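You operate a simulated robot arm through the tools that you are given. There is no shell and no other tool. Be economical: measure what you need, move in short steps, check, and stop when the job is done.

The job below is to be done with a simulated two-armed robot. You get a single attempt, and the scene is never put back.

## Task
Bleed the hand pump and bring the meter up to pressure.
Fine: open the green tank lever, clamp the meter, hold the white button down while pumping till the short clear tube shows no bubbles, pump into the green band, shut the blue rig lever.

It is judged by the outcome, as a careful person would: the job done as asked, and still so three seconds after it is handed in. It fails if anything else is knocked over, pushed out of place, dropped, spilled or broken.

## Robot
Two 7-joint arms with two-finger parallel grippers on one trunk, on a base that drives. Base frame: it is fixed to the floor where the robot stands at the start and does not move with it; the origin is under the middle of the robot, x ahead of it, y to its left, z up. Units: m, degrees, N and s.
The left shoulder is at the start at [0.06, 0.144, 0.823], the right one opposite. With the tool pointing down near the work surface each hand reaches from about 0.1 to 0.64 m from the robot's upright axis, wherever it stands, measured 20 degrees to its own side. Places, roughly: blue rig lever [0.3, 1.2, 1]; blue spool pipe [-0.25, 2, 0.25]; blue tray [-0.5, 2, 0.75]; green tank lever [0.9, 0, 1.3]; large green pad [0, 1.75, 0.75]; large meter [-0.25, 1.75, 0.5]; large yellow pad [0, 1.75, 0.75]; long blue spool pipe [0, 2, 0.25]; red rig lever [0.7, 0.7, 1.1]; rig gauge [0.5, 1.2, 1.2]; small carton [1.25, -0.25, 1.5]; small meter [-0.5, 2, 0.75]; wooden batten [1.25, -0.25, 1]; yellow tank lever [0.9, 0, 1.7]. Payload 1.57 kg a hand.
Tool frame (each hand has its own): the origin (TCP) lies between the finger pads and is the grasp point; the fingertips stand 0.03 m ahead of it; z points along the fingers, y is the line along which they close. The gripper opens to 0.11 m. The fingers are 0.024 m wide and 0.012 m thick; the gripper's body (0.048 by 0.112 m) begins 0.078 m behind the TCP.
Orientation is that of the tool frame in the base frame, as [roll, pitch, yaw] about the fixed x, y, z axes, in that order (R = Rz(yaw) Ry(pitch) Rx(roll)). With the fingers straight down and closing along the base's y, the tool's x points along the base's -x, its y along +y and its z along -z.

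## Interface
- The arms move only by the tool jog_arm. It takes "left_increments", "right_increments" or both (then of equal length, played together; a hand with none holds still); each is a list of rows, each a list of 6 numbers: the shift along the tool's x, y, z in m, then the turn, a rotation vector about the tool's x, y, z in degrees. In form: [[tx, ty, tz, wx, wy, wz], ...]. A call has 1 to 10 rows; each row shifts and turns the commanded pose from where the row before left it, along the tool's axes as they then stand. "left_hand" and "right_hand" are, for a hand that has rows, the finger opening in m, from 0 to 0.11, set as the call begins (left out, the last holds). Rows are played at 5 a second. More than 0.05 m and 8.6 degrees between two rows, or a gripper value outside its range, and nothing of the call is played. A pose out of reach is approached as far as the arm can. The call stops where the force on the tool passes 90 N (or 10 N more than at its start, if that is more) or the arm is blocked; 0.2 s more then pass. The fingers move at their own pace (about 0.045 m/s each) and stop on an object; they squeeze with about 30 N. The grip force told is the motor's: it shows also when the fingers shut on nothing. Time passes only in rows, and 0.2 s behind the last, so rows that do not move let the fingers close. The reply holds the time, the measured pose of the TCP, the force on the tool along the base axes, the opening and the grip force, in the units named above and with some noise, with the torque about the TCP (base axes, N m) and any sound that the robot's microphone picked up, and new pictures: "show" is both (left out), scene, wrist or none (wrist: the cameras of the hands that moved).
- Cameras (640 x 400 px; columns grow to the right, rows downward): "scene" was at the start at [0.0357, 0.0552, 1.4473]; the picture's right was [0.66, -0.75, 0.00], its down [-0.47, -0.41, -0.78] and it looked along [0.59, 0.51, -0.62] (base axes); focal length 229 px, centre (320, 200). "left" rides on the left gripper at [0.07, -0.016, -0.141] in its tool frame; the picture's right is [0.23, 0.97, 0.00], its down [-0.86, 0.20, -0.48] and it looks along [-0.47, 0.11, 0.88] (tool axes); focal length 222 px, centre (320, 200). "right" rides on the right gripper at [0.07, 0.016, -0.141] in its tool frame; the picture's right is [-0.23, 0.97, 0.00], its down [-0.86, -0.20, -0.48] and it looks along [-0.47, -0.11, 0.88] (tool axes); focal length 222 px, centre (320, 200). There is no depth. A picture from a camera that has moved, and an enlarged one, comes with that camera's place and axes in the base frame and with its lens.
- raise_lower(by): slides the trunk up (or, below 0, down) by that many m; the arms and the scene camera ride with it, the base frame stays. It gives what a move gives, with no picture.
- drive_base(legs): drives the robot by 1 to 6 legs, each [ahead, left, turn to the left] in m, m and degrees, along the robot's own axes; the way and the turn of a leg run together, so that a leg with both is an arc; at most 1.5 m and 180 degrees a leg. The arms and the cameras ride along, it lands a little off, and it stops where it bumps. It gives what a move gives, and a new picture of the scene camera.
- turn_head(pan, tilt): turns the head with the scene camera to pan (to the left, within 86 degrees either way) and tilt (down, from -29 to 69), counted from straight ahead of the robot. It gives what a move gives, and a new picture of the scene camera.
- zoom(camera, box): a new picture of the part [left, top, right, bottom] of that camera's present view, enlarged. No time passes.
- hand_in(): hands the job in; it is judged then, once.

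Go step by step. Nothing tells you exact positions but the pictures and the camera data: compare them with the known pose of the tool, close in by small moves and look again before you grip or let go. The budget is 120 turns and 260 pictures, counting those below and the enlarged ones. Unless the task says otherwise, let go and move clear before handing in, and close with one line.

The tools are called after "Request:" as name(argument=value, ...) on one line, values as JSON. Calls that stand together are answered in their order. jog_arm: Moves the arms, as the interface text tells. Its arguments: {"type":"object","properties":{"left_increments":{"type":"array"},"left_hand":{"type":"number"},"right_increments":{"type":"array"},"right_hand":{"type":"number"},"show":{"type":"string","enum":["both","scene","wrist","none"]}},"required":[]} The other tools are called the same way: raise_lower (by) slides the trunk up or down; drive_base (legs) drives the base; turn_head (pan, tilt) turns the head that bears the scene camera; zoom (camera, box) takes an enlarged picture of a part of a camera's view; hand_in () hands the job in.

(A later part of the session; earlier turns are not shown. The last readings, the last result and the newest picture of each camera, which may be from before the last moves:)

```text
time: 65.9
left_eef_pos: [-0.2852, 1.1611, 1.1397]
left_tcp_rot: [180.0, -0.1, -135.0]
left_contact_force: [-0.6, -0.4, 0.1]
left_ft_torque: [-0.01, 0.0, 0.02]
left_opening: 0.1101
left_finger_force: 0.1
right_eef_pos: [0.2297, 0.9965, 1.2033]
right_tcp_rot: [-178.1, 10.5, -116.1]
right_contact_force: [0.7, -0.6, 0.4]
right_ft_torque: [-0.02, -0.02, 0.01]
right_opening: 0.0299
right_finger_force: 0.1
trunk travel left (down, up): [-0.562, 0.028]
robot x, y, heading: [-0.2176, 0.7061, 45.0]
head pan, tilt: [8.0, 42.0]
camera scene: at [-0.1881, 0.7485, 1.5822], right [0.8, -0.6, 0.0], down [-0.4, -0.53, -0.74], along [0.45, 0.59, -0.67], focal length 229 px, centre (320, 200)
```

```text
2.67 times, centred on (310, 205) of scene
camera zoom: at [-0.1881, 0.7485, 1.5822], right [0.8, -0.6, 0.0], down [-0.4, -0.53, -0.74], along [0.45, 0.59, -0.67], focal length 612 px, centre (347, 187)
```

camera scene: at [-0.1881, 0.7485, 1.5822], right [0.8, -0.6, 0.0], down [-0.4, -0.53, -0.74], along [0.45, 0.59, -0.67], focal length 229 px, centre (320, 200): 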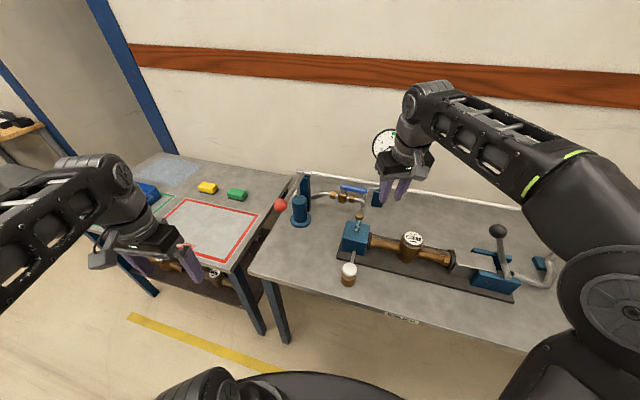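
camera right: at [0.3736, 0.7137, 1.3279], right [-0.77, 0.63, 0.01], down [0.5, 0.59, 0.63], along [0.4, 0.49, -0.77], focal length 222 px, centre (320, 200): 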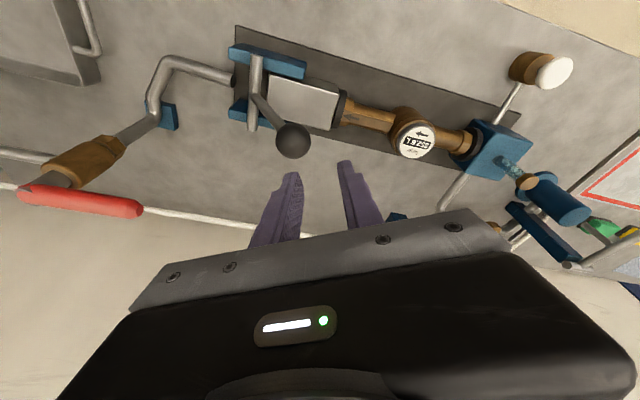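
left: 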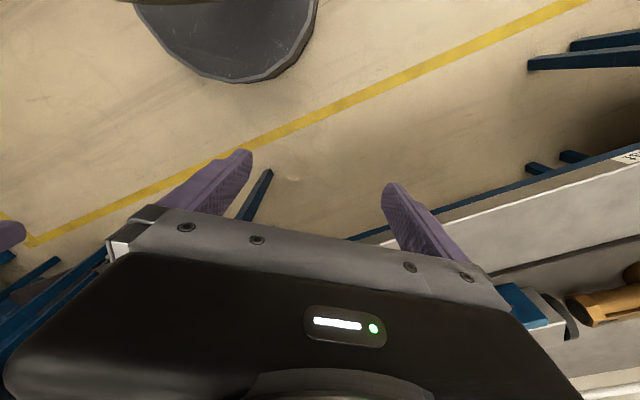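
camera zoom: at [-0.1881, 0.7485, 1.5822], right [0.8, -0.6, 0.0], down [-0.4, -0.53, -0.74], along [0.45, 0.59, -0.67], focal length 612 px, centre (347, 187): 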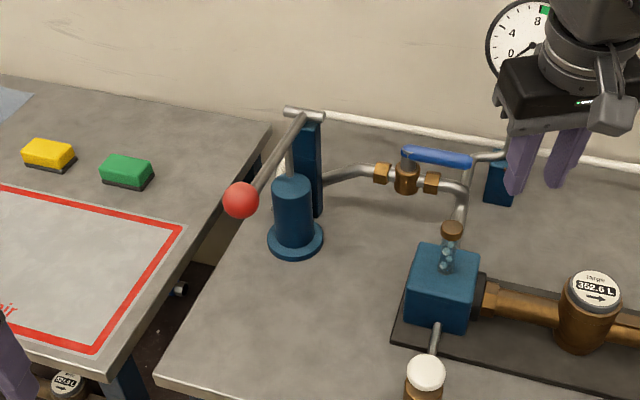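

I can see the pump clearly: red ball near u=-0.853, F=0.893, z=1.09. I bring the left hand above it.

Request:
jog_arm(left_increments=[[0, 0, -0.04, 0, 0, 0], [0, 0, -0.04, 0, 0, 0], [-0.039, -0.0243, 0, 0, 0, 0], [-0.039, -0.0243, 0, 0, 0, 0], [-0.039, -0.0243, 0, 0, 0, 0], [-0.039, -0.0243, 0, 0, 0, 0], [-0.039, -0.0243, 0, 0, 0, 0], [-0.039, -0.0243, 0, 0, 0, 0], [-0.039, -0.0243, 0, 0, 0, 0]], left_hand=0.08, show="both")

```text
time: 67.9
left_eef_pos: [0.0145, 1.2234, 1.1333]
left_tcp_rot: [179.9, 0.4, -135.2]
left_contact_force: [-0.3, -0.6, -0.5]
left_ft_torque: [0.0, 0.04, 0.02]
left_opening: 0.0802
left_finger_force: 0.0
left hand out of reach, approached as far as the arm can: row 1, 2, 7, 8, 9
right_eef_pos: [0.234, 0.9942, 1.2021]
right_tcp_rot: [-178.1, 10.4, -116.2]
right_contact_force: [0.8, -0.6, -0.7]
right_ft_torque: [0.03, 0.03, -0.01]
right_opening: 0.0297
right_finger_force: 0.0
trunk travel left (down, up): [-0.562, 0.028]
robot x, y, heading: [-0.219, 0.6992, 44.8]
head pan, tilt: [8.0, 42.0]
camera scene: at [-0.1851, 0.7465, 1.5821], right [0.8, -0.6, 0.0], down [-0.41, -0.53, -0.74], along [0.45, 0.59, -0.67], focal length 229 px, centre (320, 200)
camera left: at [-0.0259, 1.1617, 1.2756], right [-0.85, 0.53, 0.0], down [0.46, 0.74, 0.48], along [0.26, 0.41, -0.88], focal length 222 px, centre (320, 200)
```

scene: 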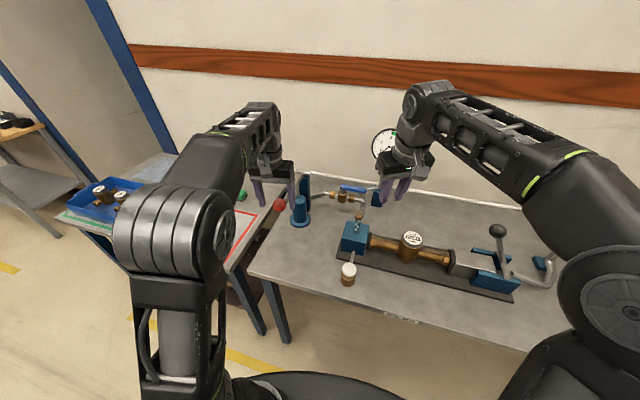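
left: 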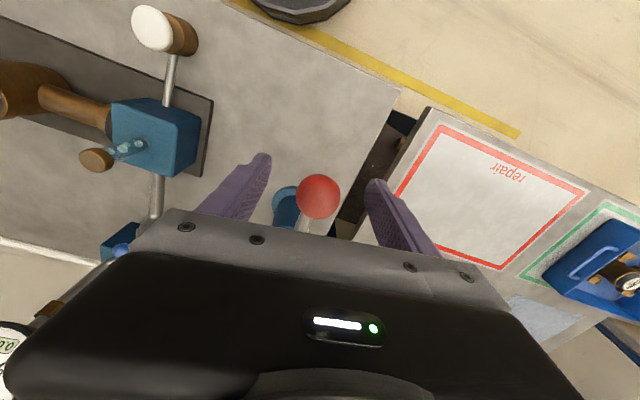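

The ball lies about 4 cm below and 2 cm ahead of the left TCP. The hand is near its reach limit, so I jog down a little and see how it follows.

Request:
jog_arm(left_increments=[[0, 0, 0.03, 0, 0, 0]], show="wrist")

```text
time: 68.3
left_eef_pos: [0.0132, 1.2246, 1.1036]
left_tcp_rot: [180.0, 0.0, -135.3]
left_contact_force: [-0.7, -0.8, 0.6]
left_ft_torque: [0.0, 0.03, -0.01]
left_opening: 0.0799
left_finger_force: 0.1
right_eef_pos: [0.2323, 0.9946, 1.2029]
right_tcp_rot: [-178.1, 10.5, -116.0]
right_contact_force: [0.8, -0.1, 0.1]
right_ft_torque: [0.01, 0.05, 0.01]
right_opening: 0.03
right_finger_force: 0.0
trunk travel left (down, up): [-0.562, 0.028]
robot x, y, heading: [-0.2176, 0.7024, 44.6]
head pan, tilt: [8.0, 42.0]
camera left: at [-0.0266, 1.1639, 1.2453], right [-0.85, 0.53, 0.0], down [0.47, 0.74, 0.48], along [0.25, 0.41, -0.88], focal length 222 px, centre (320, 200)
```

left: 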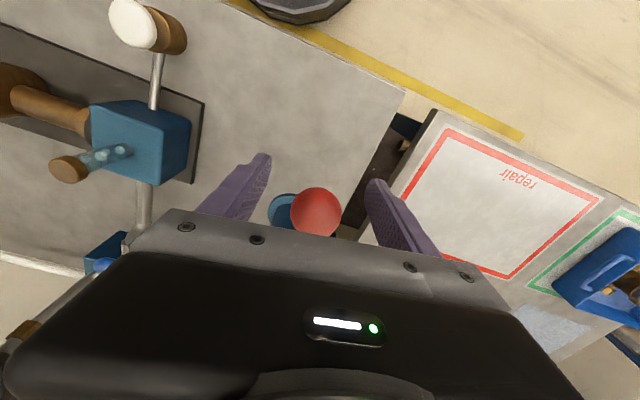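

I need the base slightly nearer. I pull the hand back 3.5 cm, drive 6 cm ahead and check.

Request:
jog_arm(left_increments=[[0.035, 0, -0.01, 0, 0, 0]], show="none")

Request:
drive_base(legs=[[0.06, 0, 0]])

Request:
zoom(camera="left", box=[0, 0, 640, 400])

```text
time: 68.7
left_eef_pos: [-0.0145, 1.1997, 1.115]
left_tcp_rot: [180.0, 0.1, -135.1]
left_contact_force: [0.1, -0.6, -0.7]
left_ft_torque: [0.05, 0.0, 0.01]
left_opening: 0.0802
left_finger_force: 0.0
right_eef_pos: [0.2294, 0.9942, 1.2036]
right_tcp_rot: [-178.1, 10.5, -116.1]
right_contact_force: [-0.5, -0.3, 1.5]
right_ft_torque: [0.01, -0.01, 0.02]
right_opening: 0.03
right_finger_force: 0.0
trunk travel left (down, up): [-0.562, 0.028]
robot x, y, heading: [-0.2199, 0.7061, 44.8]
head pan, tilt: [8.0, 42.0]
```

```text
time: 69.7
left_eef_pos: [0.0299, 1.2442, 1.1133]
left_tcp_rot: [-180.0, -0.1, -135.1]
left_contact_force: [-0.1, 0.2, -0.1]
left_ft_torque: [-0.05, 0.03, 0.01]
left_opening: 0.0798
left_finger_force: 0.0
right_eef_pos: [0.2743, 1.0395, 1.2018]
right_tcp_rot: [-178.1, 10.4, -116.1]
right_contact_force: [0.8, 0.4, 0.6]
right_ft_torque: [-0.07, 0.04, 0.0]
right_opening: 0.0302
right_finger_force: 0.0
trunk travel left (down, up): [-0.562, 0.028]
robot x, y, heading: [-0.1731, 0.7457, 44.8]
head pan, tilt: [8.0, 42.0]
camera scene: at [-0.1437, 0.7926, 1.582], right [0.8, -0.6, 0.0], down [-0.41, -0.53, -0.74], along [0.45, 0.59, -0.67], focal length 229 px, centre (320, 200)
```

scene: 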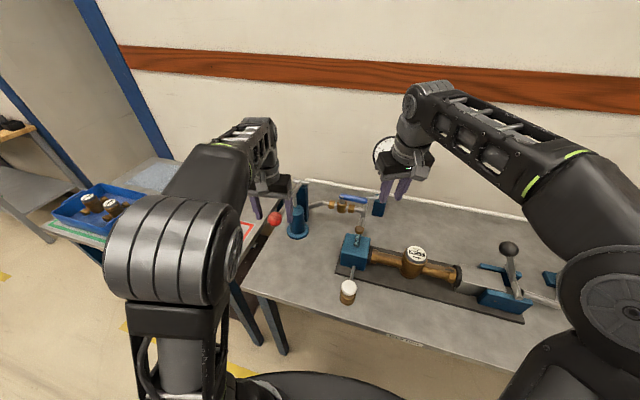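

```text
1.00 times, centred on (320, 200) of left (not enlarged: the box is as wide or as high as the picture)
camera zoom: at [-0.0095, 1.1832, 1.2549], right [-0.85, 0.53, 0.0], down [0.47, 0.74, 0.48], along [0.25, 0.4, -0.88], focal length 222 px, centre (320, 200)
```

zoom: 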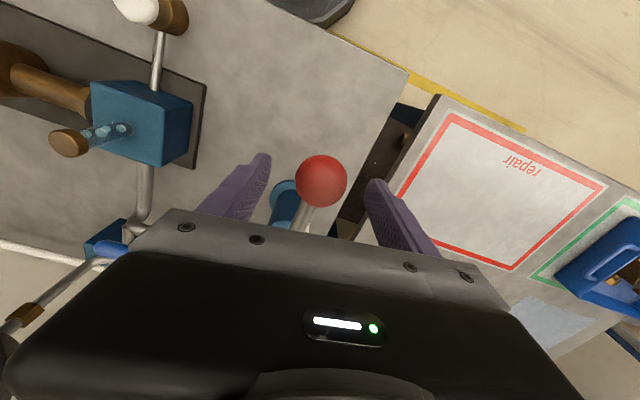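

The ball is centred 2 cm below the left TCP. I lower the left hand onto it while bringing the closed right fingers above the white button (near u=-0.622, F=0.793, top z=0.942).

Request:
jog_arm(left_increments=[[0, 0, 0.0115, 0, 0, 0], [0, 0, 0.0115, 0, 0, 0], [0, 0, 0, 0, 0, 0], [0, 0, 0, 0, 0, 0], [0, 0, 0, 0, 0, 0]], right_increments=[[0.0264, 0.0251, 0.0249, 0, 0, 0], [0.0264, 0.0251, 0.0249, 0, 0, 0], [0.0264, 0.0251, 0.0249, 0, 0, 0], [0.0264, 0.0251, 0.0249, 0, 0, 0], [0.0264, 0.0251, 0.0249, 0, 0, 0]], right_hand=0.0, show="both")

```text
time: 70.9
left_eef_pos: [0.0281, 1.2433, 1.0909]
left_tcp_rot: [-180.0, 0.0, -135.1]
left_contact_force: [-0.5, 1.0, -0.7]
left_ft_torque: [0.0, 0.03, -0.02]
left_opening: 0.0798
left_finger_force: 0.0
right_eef_pos: [0.1173, 0.9967, 1.0522]
right_tcp_rot: [-178.0, 10.5, -116.0]
right_contact_force: [0.9, -0.4, -0.2]
right_ft_torque: [0.0, -0.03, 0.02]
right_opening: 0.0
right_finger_force: 20.8
trunk travel left (down, up): [-0.562, 0.028]
robot x, y, heading: [-0.1758, 0.7496, 44.8]
head pan, tilt: [8.0, 42.0]
camera scene: at [-0.1458, 0.7908, 1.5822], right [0.8, -0.6, 0.0], down [-0.4, -0.53, -0.74], along [0.45, 0.59, -0.67], focal length 229 px, centre (320, 200)
camera right: at [0.0558, 0.9211, 1.1763], right [-0.77, 0.63, 0.01], down [0.49, 0.6, 0.63], along [0.4, 0.49, -0.77], focal length 222 px, centre (320, 200)
camera left: at [-0.0111, 1.1821, 1.2326], right [-0.85, 0.53, 0.0], down [0.47, 0.74, 0.48], along [0.25, 0.41, -0.88], focal length 222 px, centre (320, 200)
```

scene: 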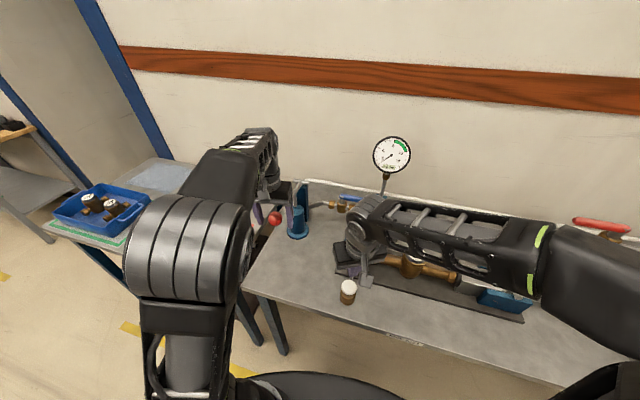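
right: 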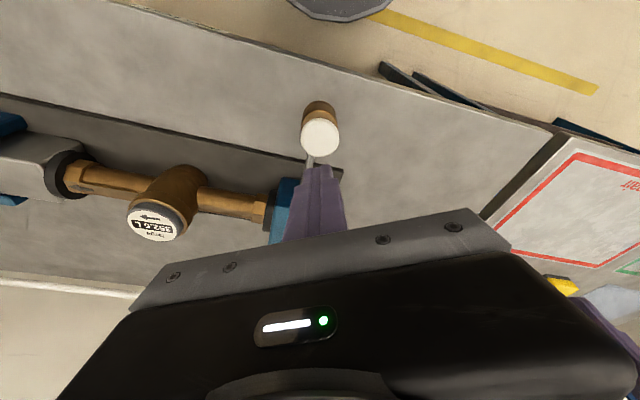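
left: 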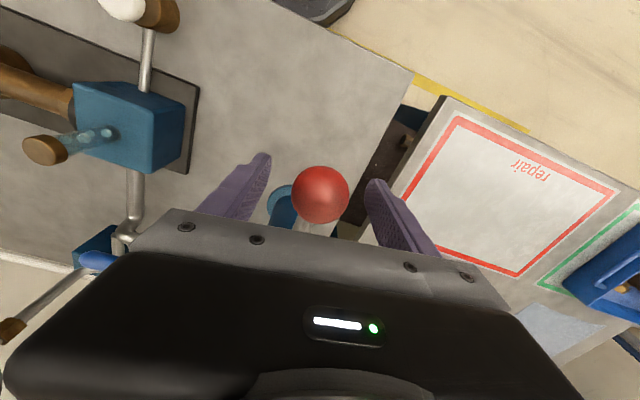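

Both hands are aligned. I close the left hand on the ball and lower the right fingers to just above the button.

Request:
jog_arm(left_increments=[[0, 0, 0, 0, 0, 0], [0, 0, 0, 0, 0, 0], [0, 0, 0, 0, 0, 0], [0, 0, 0, 0, 0, 0], [0, 0, 0, 0, 0, 0]], right_increments=[[0.0036, 0.0007, 0.02, 0, 0, 0], [0.0036, 0.0007, 0.02, 0, 0, 0], [0.0036, 0.0007, 0.02, 0, 0, 0], [0, 0, 0, 0, 0, 0], [0, 0, 0, 0, 0, 0]], left_hand=0.0, show="both")

```text
time: 72.1
left_eef_pos: [0.0285, 1.2445, 1.0915]
left_tcp_rot: [-180.0, 0.1, -135.1]
left_contact_force: [-4.6, 5.1, 1.1]
left_ft_torque: [0.16, 0.13, 0.16]
left_opening: 0.0431
left_finger_force: 39.7
right_eef_pos: [0.1169, 0.9967, 0.9912]
right_tcp_rot: [-177.9, 10.4, -116.0]
right_contact_force: [-0.1, 0.2, 0.2]
right_ft_torque: [-0.01, -0.01, 0.01]
right_opening: 0.0002
right_finger_force: 21.2
trunk travel left (down, up): [-0.562, 0.028]
robot x, y, heading: [-0.1743, 0.7444, 44.8]
head pan, tilt: [8.0, 42.0]
camera scene: at [-0.1462, 0.7917, 1.5821], right [0.8, -0.6, 0.0], down [-0.4, -0.53, -0.74], along [0.45, 0.59, -0.67], focal length 229 px, centre (320, 200)
camera right: at [0.0558, 0.9221, 1.1152], right [-0.77, 0.63, 0.01], down [0.49, 0.6, 0.63], along [0.4, 0.49, -0.77], focal length 222 px, centre (320, 200)
camera left: at [-0.0117, 1.1831, 1.2325], right [-0.85, 0.53, 0.0], down [0.46, 0.74, 0.48], along [0.25, 0.41, -0.88], focal length 222 px, centre (320, 200)
```

scene: 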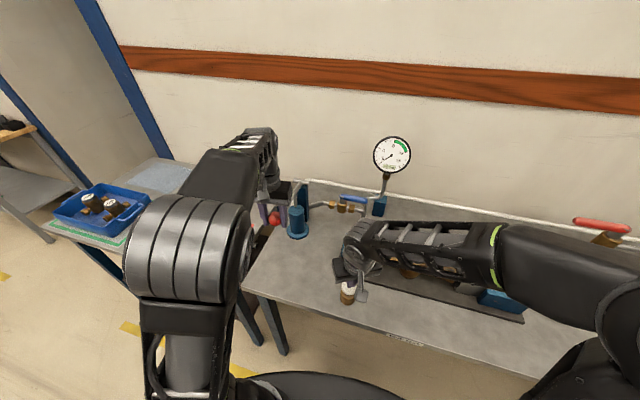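
right: 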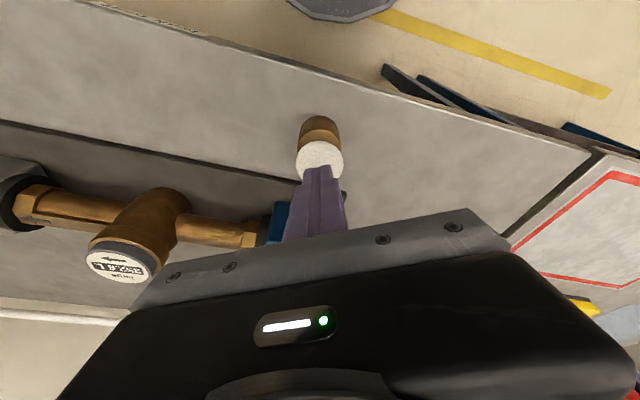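
left: 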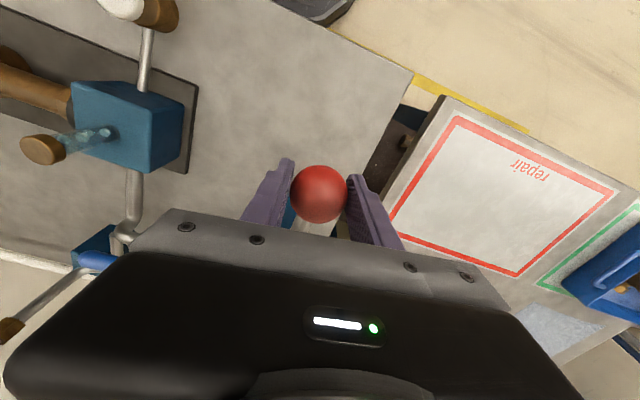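

Ball gripped. Now I press the button down in small steps, watching force.

Request:
jog_arm(right_increments=[[0.0014, 0.0002, 0.008, 0, 0, 0], [0.0014, 0.0002, 0.008, 0, 0, 0]], show="wrist")

Request:
jog_arm(right_increments=[[0.0009, 0.0002, 0.005, 0, 0, 0]], show="none")

Request:
jog_arm(right_increments=[[0.0009, 0.0002, 0.005, 0, 0, 0]], show="wrist")

```text
time: 72.7
left_eef_pos: [0.0283, 1.2441, 1.0898]
left_tcp_rot: [-179.9, 0.0, -135.1]
left_contact_force: [-5.3, 7.3, 1.1]
left_ft_torque: [0.17, 0.08, 0.18]
left_opening: 0.043
left_finger_force: 44.5
right_eef_pos: [0.1176, 0.9968, 0.9741]
right_tcp_rot: [-177.9, 10.5, -116.1]
right_contact_force: [-0.6, -0.4, 0.0]
right_ft_torque: [-0.03, 0.01, -0.03]
right_opening: 0.0
right_finger_force: 21.2
trunk travel left (down, up): [-0.562, 0.028]
robot x, y, heading: [-0.1759, 0.7471, 44.9]
head pan, tilt: [8.0, 42.0]
camera right: at [0.0556, 0.9222, 1.0992], right [-0.77, 0.63, 0.01], down [0.49, 0.6, 0.63], along [0.4, 0.49, -0.77], focal length 222 px, centre (320, 200)
```

right: 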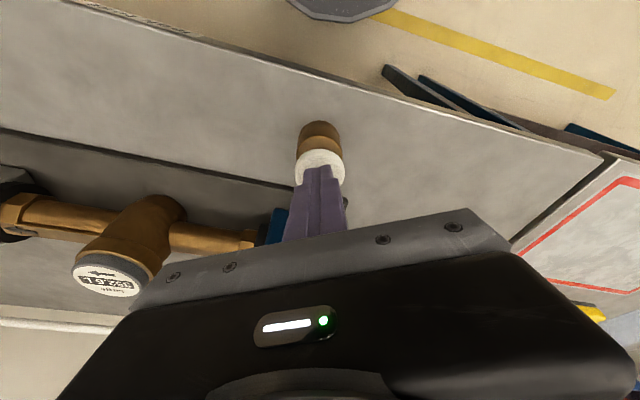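

```text
time: 73.1
left_eef_pos: [0.0283, 1.244, 1.0898]
left_tcp_rot: [-179.9, 0.0, -135.1]
left_contact_force: [-5.9, 7.3, 2.0]
left_ft_torque: [0.16, 0.08, 0.13]
left_opening: 0.0428
left_finger_force: 44.7
right_eef_pos: [0.1168, 0.9976, 0.9701]
right_tcp_rot: [-177.9, 10.5, -116.1]
right_contact_force: [1.0, -0.6, 0.3]
right_ft_torque: [0.01, 0.01, -0.01]
right_opening: 0.0
right_finger_force: 21.3
trunk travel left (down, up): [-0.562, 0.028]
robot x, y, heading: [-0.1724, 0.7459, 44.9]
head pan, tilt: [8.0, 42.0]
```

```text
time: 73.5
left_eef_pos: [0.0288, 1.245, 1.0905]
left_tcp_rot: [-180.0, 0.0, -135.1]
left_contact_force: [-5.9, 7.9, 1.4]
left_ft_torque: [0.12, 0.03, 0.09]
left_opening: 0.0429
left_finger_force: 44.9
right_eef_pos: [0.1171, 0.9966, 0.9651]
right_tcp_rot: [-177.9, 10.5, -116.1]
right_contact_force: [-1.0, 0.6, 1.2]
right_ft_torque: [-0.04, 0.03, -0.01]
right_opening: 0.0001
right_finger_force: 21.0
trunk travel left (down, up): [-0.562, 0.028]
robot x, y, heading: [-0.1774, 0.7465, 45.0]
head pan, tilt: [8.0, 42.0]
camera right: at [0.0555, 0.9223, 1.0894], right [-0.77, 0.63, 0.01], down [0.49, 0.6, 0.63], along [0.4, 0.49, -0.77], focal length 222 px, centre (320, 200)
```

right: 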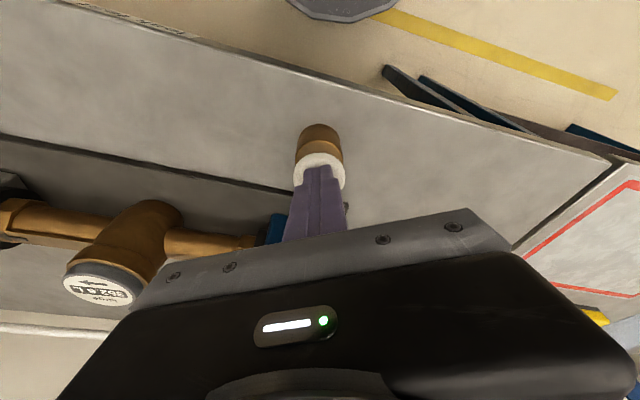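

Still not in contact (tip about z=0.936). I keep stepping down.

Request:
jog_arm(right_increments=[[0.0009, 0.0002, 0.005, 0, 0, 0]], show="none")

Request:
jog_arm(right_increments=[[0.0009, 0.0002, 0.005, 0, 0, 0]], show="none")

Request:
jog_arm(right_increments=[[0.0009, 0.0002, 0.005, 0, 0, 0]], show="wrist")

```text
time: 73.9
left_eef_pos: [0.0291, 1.244, 1.0918]
left_tcp_rot: [180.0, 0.0, -135.1]
left_contact_force: [-6.0, 8.7, 1.3]
left_ft_torque: [0.09, -0.04, -0.01]
left_opening: 0.0426
left_finger_force: 44.6
right_eef_pos: [0.1166, 0.9984, 0.9599]
right_tcp_rot: [-177.9, 10.5, -116.1]
right_contact_force: [-0.2, -1.1, 1.8]
right_ft_torque: [-0.08, 0.01, -0.03]
right_opening: 0.0
right_finger_force: 21.1
trunk travel left (down, up): [-0.562, 0.028]
robot x, y, heading: [-0.1742, 0.7491, 44.8]
head pan, tilt: [8.0, 42.0]
```

```text
time: 74.3
left_eef_pos: [0.0287, 1.2446, 1.0912]
left_tcp_rot: [-180.0, 0.1, -134.9]
left_contact_force: [-6.7, 9.1, 1.4]
left_ft_torque: [0.21, 0.0, 0.04]
left_opening: 0.043
left_finger_force: 45.0
right_eef_pos: [0.116, 0.9975, 0.9569]
right_tcp_rot: [-177.9, 10.6, -116.1]
right_contact_force: [1.6, 0.5, 3.7]
right_ft_torque: [0.01, -0.01, 0.01]
right_opening: 0.0001
right_finger_force: 22.0
trunk travel left (down, up): [-0.562, 0.028]
robot x, y, heading: [-0.1758, 0.7465, 45.0]
head pan, tilt: [8.0, 42.0]
heard: click
```

```text
time: 74.7
left_eef_pos: [0.0287, 1.2443, 1.0911]
left_tcp_rot: [180.0, 0.1, -135.2]
left_contact_force: [0.3, 17.9, -8.1]
left_ft_torque: [-0.68, 0.67, 0.1]
left_opening: 0.0428
left_finger_force: 45.5
right_eef_pos: [0.1163, 0.9979, 0.9525]
right_tcp_rot: [-177.8, 10.7, -116.1]
right_contact_force: [-3.3, -10.6, 30.1]
right_ft_torque: [-0.48, 0.25, 0.04]
right_opening: 0.0
right_finger_force: 21.5
trunk travel left (down, up): [-0.562, 0.028]
robot x, y, heading: [-0.1756, 0.7483, 44.8]
head pan, tilt: [8.0, 42.0]
camera right: at [0.0549, 0.9224, 1.0757], right [-0.77, 0.63, 0.01], down [0.49, 0.59, 0.63], along [0.4, 0.49, -0.77], focal length 222 px, centre (320, 200)
```

right: 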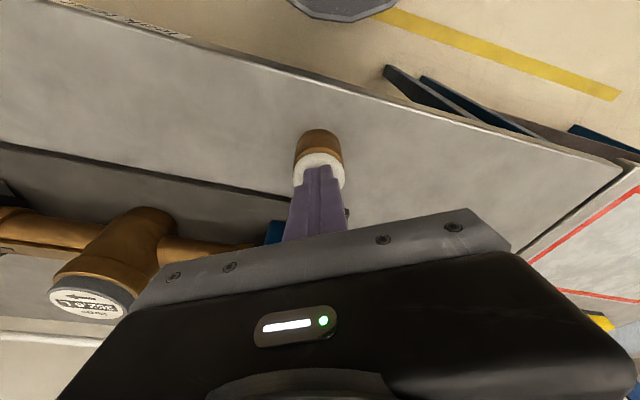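

The button clicked and is bottomed at 30 N. Now a test pump stroke: left hand down 4 cm, button held.

Request:
jog_arm(left_increments=[[0, 0, 0.013, 0, 0, 0], [0, 0, 0.013, 0, 0, 0], [0, 0, 0.014, 0, 0, 0]], show="wrist")

```text
time: 75.5
left_eef_pos: [0.0282, 1.2442, 1.0516]
left_tcp_rot: [180.0, 0.2, -135.1]
left_contact_force: [-9.9, 8.7, 9.3]
left_ft_torque: [1.16, -0.75, 0.2]
left_opening: 0.0429
left_finger_force: 44.8
right_eef_pos: [0.1164, 0.9974, 0.9518]
right_tcp_rot: [-177.9, 10.9, -116.0]
right_contact_force: [6.1, 1.4, 30.2]
right_ft_torque: [-0.07, -0.1, 0.01]
right_opening: 0.0
right_finger_force: 21.3
trunk travel left (down, up): [-0.562, 0.028]
robot x, y, heading: [-0.1752, 0.7462, 44.8]
head pan, tilt: [8.0, 42.0]
camera left: at [-0.0129, 1.1823, 1.1933], right [-0.85, 0.53, 0.0], down [0.46, 0.74, 0.48], along [0.26, 0.41, -0.88], focal length 222 px, centre (320, 200)
```

left: 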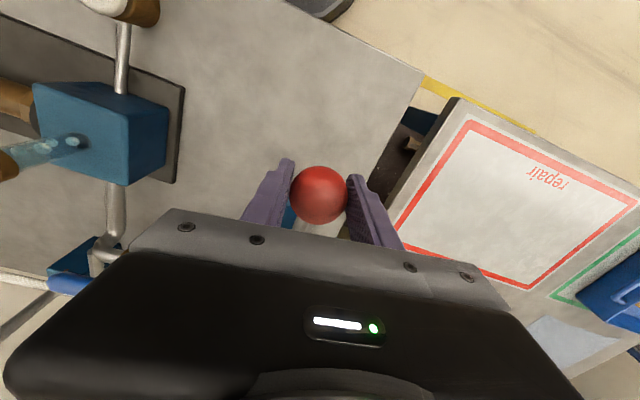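

Force is small and the lever follows. I continue down to find the stroke's end.

Request:
jog_arm(left_increments=[[-0.001, 0, 0.012, 0, 0, 0], [-0.002, 0, 0.012, 0, 0, 0], [-0.003, 0, 0.012, 0, 0, 0]], show="none")

Request:
jog_arm(left_increments=[[-0.003, 0, 0.01, 0, 0, 0]], show="wrist")

Request:
zoom(camera="scene", box=[220, 110, 460, 260])

```text
time: 76.3
left_eef_pos: [0.03, 1.2468, 1.0181]
left_tcp_rot: [-179.9, 0.4, -135.0]
left_contact_force: [-12.7, 9.7, 32.4]
left_ft_torque: [-0.17, 0.1, 0.17]
left_opening: 0.043
left_finger_force: 45.2
right_eef_pos: [0.1132, 0.9918, 0.9505]
right_tcp_rot: [-177.8, 10.5, -115.9]
right_contact_force: [-10.2, -16.8, 26.1]
right_ft_torque: [-0.49, 0.33, 0.04]
right_opening: 0.0003
right_finger_force: 21.6
trunk travel left (down, up): [-0.562, 0.028]
robot x, y, heading: [-0.1742, 0.7475, 45.0]
head pan, tilt: [8.0, 42.0]
```

```text
time: 76.7
left_eef_pos: [0.0302, 1.2463, 1.0082]
left_tcp_rot: [180.0, 0.2, -135.0]
left_contact_force: [-20.0, 3.1, 35.7]
left_ft_torque: [0.11, -0.44, 0.04]
left_opening: 0.043
left_finger_force: 45.3
right_eef_pos: [0.1148, 0.993, 0.9502]
right_tcp_rot: [-177.9, 10.7, -116.0]
right_contact_force: [-7.9, -10.2, 17.6]
right_ft_torque: [-0.35, 0.21, -0.01]
right_opening: 0.0002
right_finger_force: 20.9
trunk travel left (down, up): [-0.562, 0.028]
robot x, y, heading: [-0.1755, 0.7469, 45.1]
head pan, tilt: [8.0, 42.0]
camera left: at [-0.0094, 1.1854, 1.1491], right [-0.85, 0.53, 0.0], down [0.46, 0.74, 0.48], along [0.26, 0.41, -0.88], focal length 222 px, centre (320, 200)
```

left: 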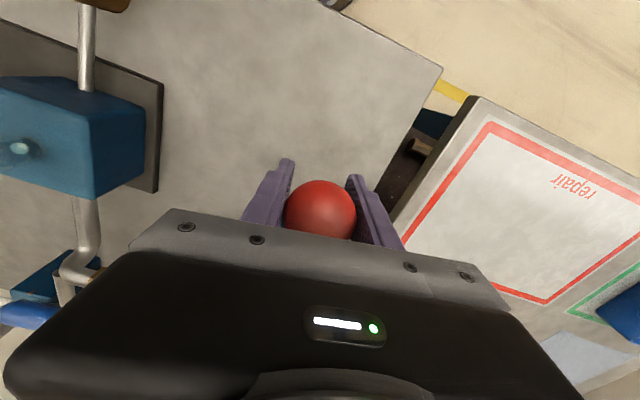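

```text
2.67 times, centred on (340, 185) of scene
camera zoom: at [-0.1517, 0.7859, 1.5824], right [0.8, -0.6, 0.0], down [-0.4, -0.53, -0.75], along [0.45, 0.59, -0.67], focal length 612 px, centre (267, 240)
```

zoom: 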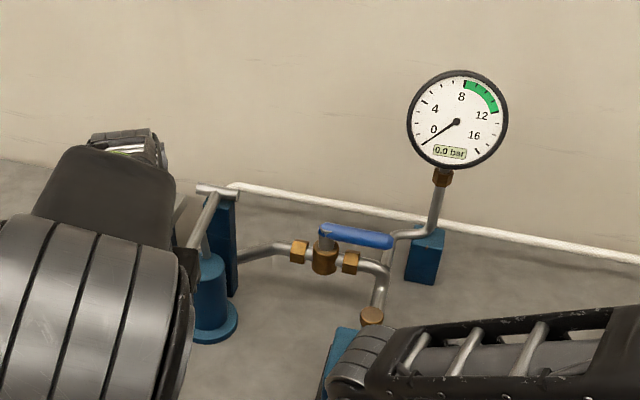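

The ball slid upward in the grip, so the stroke's bottom is probably around z=1.04. I bring the lever up again and look at tube and ball.

Request:
jog_arm(left_increments=[[0.002, 0, -0.013, 0, 0, 0], [0.002, 0, -0.013, 0, 0, 0], [0.003, 0, -0.013, 0, 0, 0]], show="wrist")

Request:
zoom(camera="left", box=[0, 50, 200, 175])

```text
time: 77.5
left_eef_pos: [0.0295, 1.2449, 1.0458]
left_tcp_rot: [179.9, 0.4, -135.2]
left_contact_force: [1.3, 24.5, -3.8]
left_ft_torque: [-1.36, 0.75, -0.05]
left_opening: 0.043
left_finger_force: 44.9
right_eef_pos: [0.115, 0.9959, 0.9513]
right_tcp_rot: [-177.9, 10.5, -116.0]
right_contact_force: [-15.7, -23.3, 38.3]
right_ft_torque: [-0.9, 0.58, -0.07]
right_opening: 0.0001
right_finger_force: 21.8
trunk travel left (down, up): [-0.562, 0.028]
robot x, y, heading: [-0.1746, 0.7451, 44.7]
head pan, tilt: [8.0, 42.0]
camera left: at [-0.011, 1.1843, 1.1867], right [-0.85, 0.53, 0.0], down [0.46, 0.74, 0.48], along [0.26, 0.41, -0.87], focal length 222 px, centre (320, 200)
```

left: 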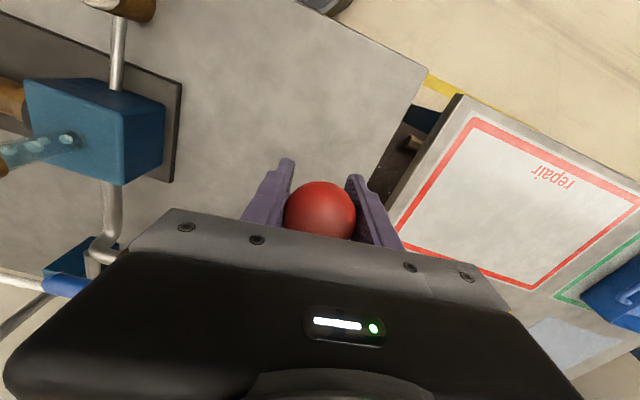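

```text
3.20 times, centred on (100, 112) of left
camera zoom: at [-0.011, 1.1843, 1.1867], right [-0.85, 0.53, 0.0], down [0.46, 0.74, 0.48], along [0.26, 0.41, -0.87], focal length 711 px, centre (1024, 480)
```

zoom: 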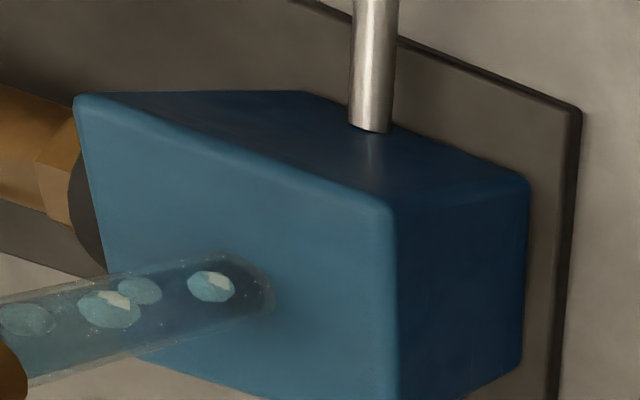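

The ball stays at a fixed place in the grip and the tube still shows about four bubbles. I go on up to find the top of the stroke.

Request:
jog_arm(left_increments=[[0, 0, -0.012, 0, 0, 0], [0, 0, -0.012, 0, 0, 0]], show="none")

Request:
jog_arm(left_increments=[[0, 0, -0.01, 0, 0, 0]], show="none")

Request:
jog_arm(left_increments=[[0, 0, -0.01, 0, 0, 0]], show="wrist")

```text
time: 78.1
left_eef_pos: [0.0268, 1.2417, 1.0659]
left_tcp_rot: [-179.8, -0.3, -135.1]
left_contact_force: [-5.4, 9.6, -37.4]
left_ft_torque: [-0.35, -0.17, 0.09]
left_opening: 0.0432
left_finger_force: 44.7
right_eef_pos: [0.1165, 0.9972, 0.9494]
right_tcp_rot: [-177.8, 10.6, -116.1]
right_contact_force: [-14.1, -22.6, 43.6]
right_ft_torque: [-0.91, 0.51, 0.0]
right_opening: 0.0
right_finger_force: 21.1
trunk travel left (down, up): [-0.562, 0.028]
robot x, y, heading: [-0.1739, 0.7469, 44.8]
head pan, tilt: [8.0, 42.0]
```

```text
time: 78.5
left_eef_pos: [0.0268, 1.244, 1.0767]
left_tcp_rot: [-179.8, -0.2, -135.1]
left_contact_force: [-8.0, 5.4, -36.8]
left_ft_torque: [-0.23, 0.0, 0.1]
left_opening: 0.0431
left_finger_force: 44.9
right_eef_pos: [0.1155, 0.9975, 0.9505]
right_tcp_rot: [-177.9, 10.5, -116.0]
right_contact_force: [-10.9, -17.4, 39.6]
right_ft_torque: [-0.77, 0.43, 0.0]
right_opening: 0.0
right_finger_force: 21.5
trunk travel left (down, up): [-0.562, 0.028]
robot x, y, heading: [-0.1772, 0.7468, 44.9]
head pan, tilt: [8.0, 42.0]
```

```text
time: 78.9
left_eef_pos: [0.0275, 1.2434, 1.088]
left_tcp_rot: [-179.9, 0.1, -135.1]
left_contact_force: [-7.0, 4.4, -34.7]
left_ft_torque: [0.25, -0.29, 0.06]
left_opening: 0.0427
left_finger_force: 44.4
right_eef_pos: [0.1151, 0.9982, 0.9517]
right_tcp_rot: [-177.9, 10.7, -116.0]
right_contact_force: [-10.1, -15.2, 36.8]
right_ft_torque: [-0.66, 0.39, 0.05]
right_opening: 0.0
right_finger_force: 21.7
trunk travel left (down, up): [-0.562, 0.028]
robot x, y, heading: [-0.1741, 0.7473, 44.8]
head pan, tilt: [8.0, 42.0]
camera left: at [-0.0126, 1.1827, 1.2296], right [-0.85, 0.53, 0.0], down [0.46, 0.74, 0.48], along [0.26, 0.41, -0.88], focal length 222 px, centre (320, 200)
```

left: 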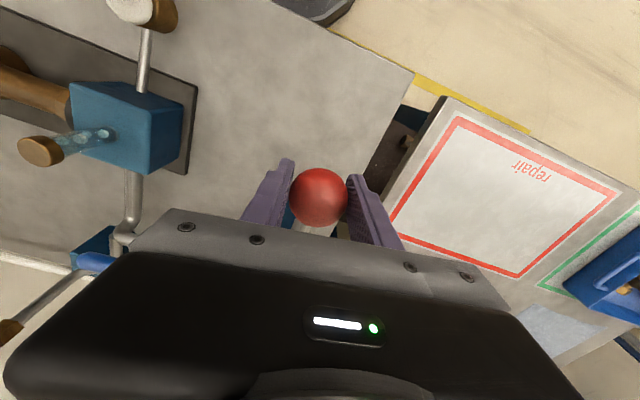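

The stroke runs about z=1.09 to 1.04. I now pump two full strokes with the button held, then look at the tube.

Request:
jog_arm(left_increments=[[0, 0, 0.027, 0, 0, 0], [0, 0, 0.027, 0, 0, 0], [0, 0, -0.027, 0, 0, 0], [0, 0, -0.027, 0, 0, 0], [0, 0, 0.027, 0, 0, 0], [0, 0, 0.027, 0, 0, 0], [0, 0, -0.027, 0, 0, 0], [0, 0, -0.027, 0, 0, 0]], show="wrist")

Request:
zoom(camera="left", box=[0, 60, 200, 185])

```text
time: 80.7
left_eef_pos: [0.0287, 1.244, 1.085]
left_tcp_rot: [-179.9, -0.1, -135.2]
left_contact_force: [-6.8, 15.6, -31.7]
left_ft_torque: [0.32, -0.45, -0.08]
left_opening: 0.043
left_finger_force: 44.9
right_eef_pos: [0.1152, 0.9974, 0.9502]
right_tcp_rot: [-177.8, 10.5, -116.1]
right_contact_force: [-5.6, -14.9, 47.7]
right_ft_torque: [-0.7, 0.28, 0.06]
right_opening: 0.0
right_finger_force: 21.4
trunk travel left (down, up): [-0.562, 0.028]
robot x, y, heading: [-0.1777, 0.7497, 44.7]
head pan, tilt: [8.0, 42.0]
camera left: at [-0.0114, 1.1837, 1.227], right [-0.85, 0.53, 0.0], down [0.46, 0.75, 0.48], along [0.25, 0.4, -0.88], focal length 222 px, centre (320, 200)
```

left: 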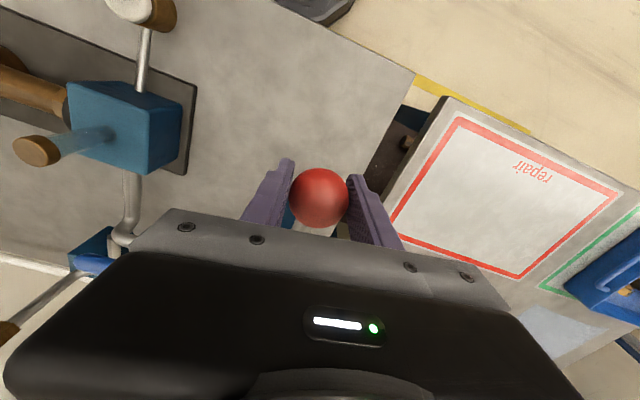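

```text
3.20 times, centred on (100, 122) of left
camera zoom: at [-0.0114, 1.1837, 1.227], right [-0.85, 0.53, 0.0], down [0.46, 0.75, 0.48], along [0.25, 0.4, -0.88], focal length 711 px, centre (1024, 448)
```

zoom: 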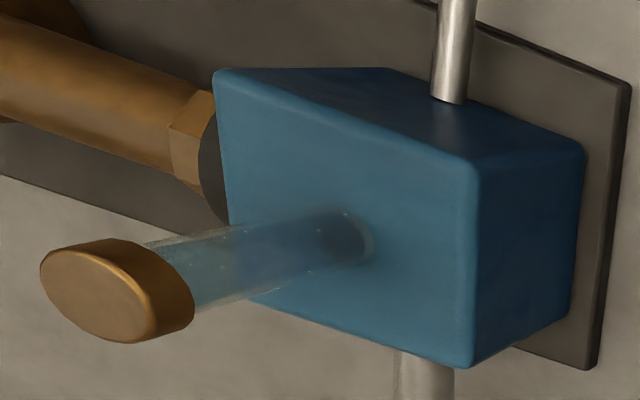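

No bubbles remain in the tube. I release the button and lift the right hand clear.

Request:
jog_arm(right_increments=[[-0.0036, -0.0007, -0.02, 0, 0, 0], [-0.0036, -0.0007, -0.02, 0, 0, 0], [-0.0036, -0.0007, -0.02, 0, 0, 0], [0, -0.02, -0.02, 0, 0, 0], [0, -0.02, -0.02, 0, 0, 0], [0, -0.02, -0.02, 0, 0, 0]], show="scene")

Request:
zoom(camera="scene", box=[220, 110, 460, 260])

Request:
zoom(camera="left", box=[0, 60, 200, 185])

```text
time: 82.1
left_eef_pos: [0.0279, 1.2433, 1.0853]
left_tcp_rot: [-179.9, -0.2, -134.9]
left_contact_force: [-18.4, -3.5, -28.6]
left_ft_torque: [-0.13, 0.26, 0.14]
left_opening: 0.0429
left_finger_force: 44.6
right_eef_pos: [0.1625, 0.9623, 1.0721]
right_tcp_rot: [-177.9, 10.3, -116.0]
right_contact_force: [-0.4, 0.1, -0.4]
right_ft_torque: [-0.02, 0.01, -0.01]
right_opening: 0.0
right_finger_force: 21.2
trunk travel left (down, up): [-0.562, 0.028]
robot x, y, heading: [-0.1743, 0.7444, 44.8]
head pan, tilt: [8.0, 42.0]
camera scene: at [-0.1474, 0.7926, 1.582], right [0.8, -0.6, 0.0], down [-0.4, -0.53, -0.74], along [0.45, 0.59, -0.67], focal length 229 px, centre (320, 200)
```

scene: 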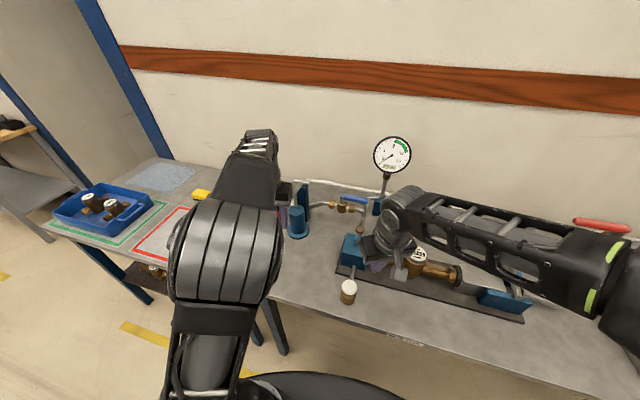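

```text
2.67 times, centred on (340, 185) of scene
camera zoom: at [-0.1474, 0.7926, 1.582], right [0.8, -0.6, 0.0], down [-0.4, -0.53, -0.74], along [0.45, 0.59, -0.67], focal length 612 px, centre (267, 240)
```

zoom: 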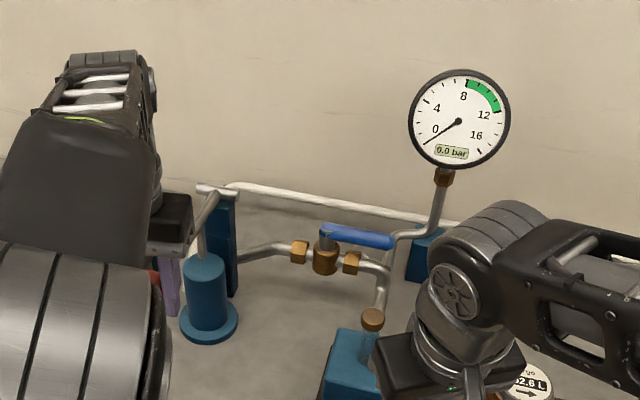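

```text
3.20 times, centred on (100, 122) of left
camera zoom: at [-0.0112, 1.184, 1.2275], right [-0.85, 0.53, 0.0], down [0.46, 0.75, 0.47], along [0.25, 0.4, -0.88], focal length 711 px, centre (1024, 448)
```

zoom: 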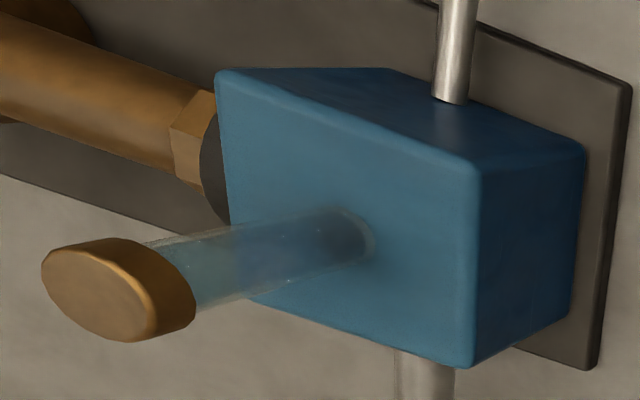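

The tube is clear and the gauge reads 0.0 bar. I pump one stroke and read the gauge.

Request:
jog_arm(left_increments=[[0, 0, 0.027, 0, 0, 0], [0, 0, 0.027, 0, 0, 0], [0, 0, -0.027, 0, 0, 0], [0, 0, -0.027, 0, 0, 0]], show="none")

Request:
zoom(camera="scene", box=[312, 110, 472, 210])

```text
time: 83.1
left_eef_pos: [0.032, 1.2473, 1.0842]
left_tcp_rot: [-179.8, -0.2, -135.1]
left_contact_force: [-8.2, 7.6, -27.3]
left_ft_torque: [0.43, -0.39, 0.0]
left_opening: 0.0431
left_finger_force: 44.5
right_eef_pos: [0.1634, 0.9646, 1.0718]
right_tcp_rot: [-177.8, 10.4, -116.1]
right_contact_force: [0.2, -0.2, -0.4]
right_ft_torque: [-0.03, 0.02, -0.02]
right_opening: 0.0004
right_finger_force: 21.4
trunk travel left (down, up): [-0.562, 0.028]
robot x, y, heading: [-0.1753, 0.7488, 44.7]
head pan, tilt: [8.0, 42.0]
```

```text
4.00 times, centred on (392, 160) of scene
camera zoom: at [-0.1462, 0.7947, 1.5813], right [0.8, -0.6, 0.0], down [-0.4, -0.54, -0.74], along [0.45, 0.59, -0.67], focal length 918 px, centre (32, 360)
```

zoom: 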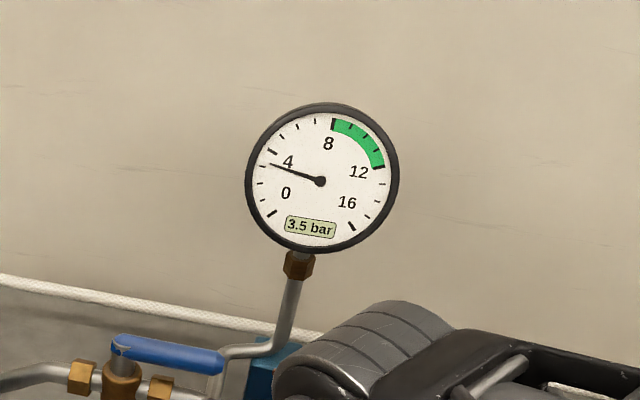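

One stroke gave 3.5 bar; the band is about 8–12. I do another stroke.

Request:
jog_arm(left_increments=[[0, 0, 0.027, 0, 0, 0], [0, 0, 0.027, 0, 0, 0], [0, 0, -0.027, 0, 0, 0], [0, 0, -0.027, 0, 0, 0]], show="none")

Request:
zoom(camera="scene", box=[312, 110, 472, 210])

```text
time: 84.1
left_eef_pos: [0.03, 1.2466, 1.0843]
left_tcp_rot: [-179.8, -0.3, -135.1]
left_contact_force: [-4.5, 14.7, -30.8]
left_ft_torque: [-0.01, -0.27, -0.01]
left_opening: 0.043
left_finger_force: 44.9
right_eef_pos: [0.1645, 0.9652, 1.0705]
right_tcp_rot: [-178.0, 10.4, -116.2]
right_contact_force: [-0.4, 0.3, -0.2]
right_ft_torque: [0.03, 0.02, -0.01]
right_opening: 0.0
right_finger_force: 21.2
trunk travel left (down, up): [-0.562, 0.028]
robot x, y, heading: [-0.1778, 0.7458, 44.8]
head pan, tilt: [8.0, 42.0]
```

```text
4.00 times, centred on (392, 160) of scene
camera zoom: at [-0.1453, 0.7959, 1.5812], right [0.8, -0.6, 0.0], down [-0.4, -0.54, -0.74], along [0.45, 0.59, -0.67], focal length 918 px, centre (32, 360)
```

zoom: 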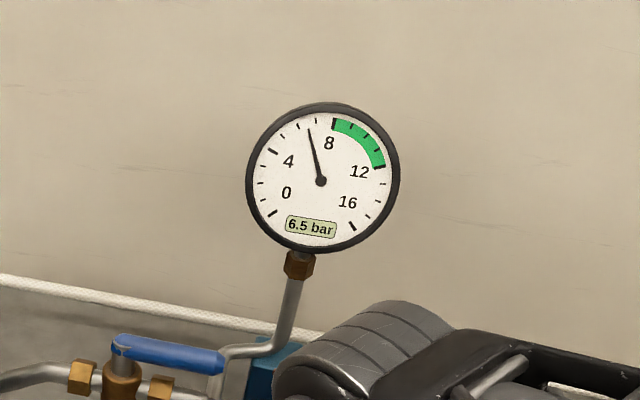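

6.5 bar now. One more stroke should land inside the band.

Request:
jog_arm(left_increments=[[0, 0, 0.027, 0, 0, 0], [0, 0, 0.027, 0, 0, 0], [0, 0, -0.027, 0, 0, 0], [0, 0, -0.025, 0, 0, 0]], show="none")

Request:
zoom(camera="scene", box=[312, 110, 472, 210])

Request:
zoom(camera="left", box=[0, 0, 640, 400])

```text
time: 85.1
left_eef_pos: [0.0298, 1.2453, 1.0843]
left_tcp_rot: [-179.9, -0.2, -135.1]
left_contact_force: [-9.4, 9.1, -17.1]
left_ft_torque: [0.35, 0.0, -0.07]
left_opening: 0.0431
left_finger_force: 45.4
right_eef_pos: [0.1636, 0.9635, 1.0709]
right_tcp_rot: [-177.8, 10.3, -116.1]
right_contact_force: [-0.5, 0.7, -0.4]
right_ft_torque: [0.02, -0.01, 0.0]
right_opening: 0.0001
right_finger_force: 21.0
trunk travel left (down, up): [-0.562, 0.028]
robot x, y, heading: [-0.1782, 0.747, 44.7]
head pan, tilt: [8.0, 42.0]
```

```text
4.00 times, centred on (392, 160) of scene
camera zoom: at [-0.1463, 0.7938, 1.5816], right [0.8, -0.6, 0.0], down [-0.4, -0.53, -0.74], along [0.45, 0.59, -0.67], focal length 918 px, centre (32, 360)
```

zoom: 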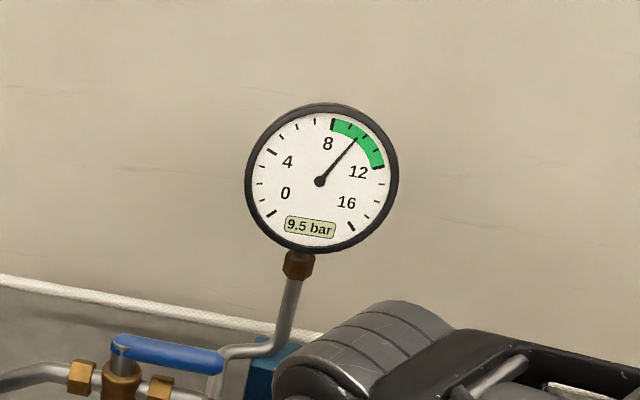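

```text
1.00 times, centred on (320, 200) of left (not enlarged: the box is as wide or as high as the picture)
camera zoom: at [-0.0102, 1.185, 1.2254], right [-0.85, 0.53, 0.0], down [0.47, 0.75, 0.48], along [0.25, 0.4, -0.88], focal length 222 px, centre (320, 200)
```

zoom: 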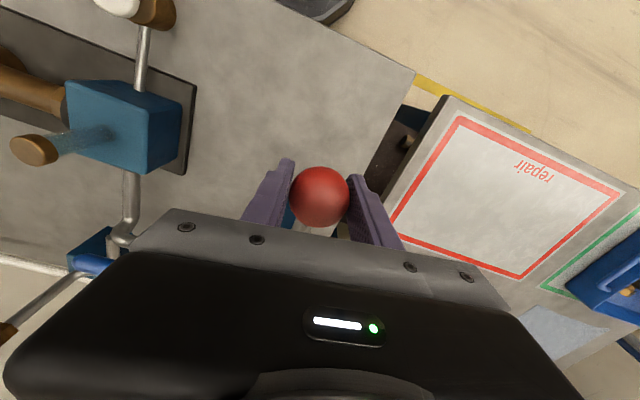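

9.5 bar, inside the green band, tube clear. I release the pump ball and draw the left hand up and back.

Request:
jog_arm(left_increments=[[0, 0, 0, 0, 0, 0], [0, 0, 0, 0, 0, 0], [0, 0, 0, 0, 0, 0], [0, 0, -0.03, 0, 0, 0], [0.02, 0, -0.04, 0, 0, 0], [0.04, 0, -0.02, 0, 0, 0], [0.05, 0, 0, 0, 0, 0], [0.05, 0, 0, 0, 0, 0], [0.05, 0, 0, 0, 0, 0]], left_hand=0.09, show="scene")

Request:
zoom(camera="scene", box=[260, 110, 460, 235])

```text
time: 87.1
left_eef_pos: [-0.0985, 1.1141, 1.1469]
left_tcp_rot: [-179.9, 0.0, -135.1]
left_contact_force: [-1.1, -0.3, 0.4]
left_ft_torque: [0.01, 0.0, 0.02]
left_opening: 0.0898
left_finger_force: 0.0
left hand out of reach, approached as far as the arm can: row 5, 6, 9
right_eef_pos: [0.1636, 0.9627, 1.0726]
right_tcp_rot: [-177.9, 10.5, -116.1]
right_contact_force: [0.4, 0.8, -0.7]
right_ft_torque: [-0.02, -0.02, -0.01]
right_opening: 0.0001
right_finger_force: 21.6
trunk travel left (down, up): [-0.562, 0.028]
robot x, y, heading: [-0.1731, 0.7498, 44.9]
head pan, tilt: [8.0, 42.0]
camera scene: at [-0.1467, 0.7906, 1.5822], right [0.8, -0.6, 0.0], down [-0.4, -0.53, -0.74], along [0.45, 0.59, -0.67], focal length 229 px, centre (320, 200)
```

scene: 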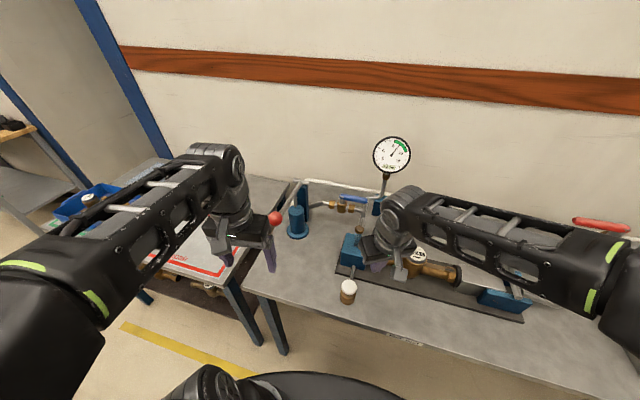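

```text
3.20 times, centred on (360, 172) of scene
camera zoom: at [-0.1467, 0.7906, 1.5822], right [0.8, -0.6, 0.0], down [-0.4, -0.53, -0.74], along [0.45, 0.59, -0.67], focal length 734 px, centre (192, 288)
```

zoom: 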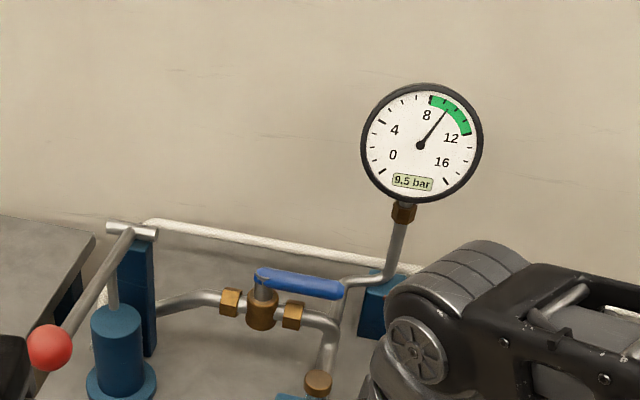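

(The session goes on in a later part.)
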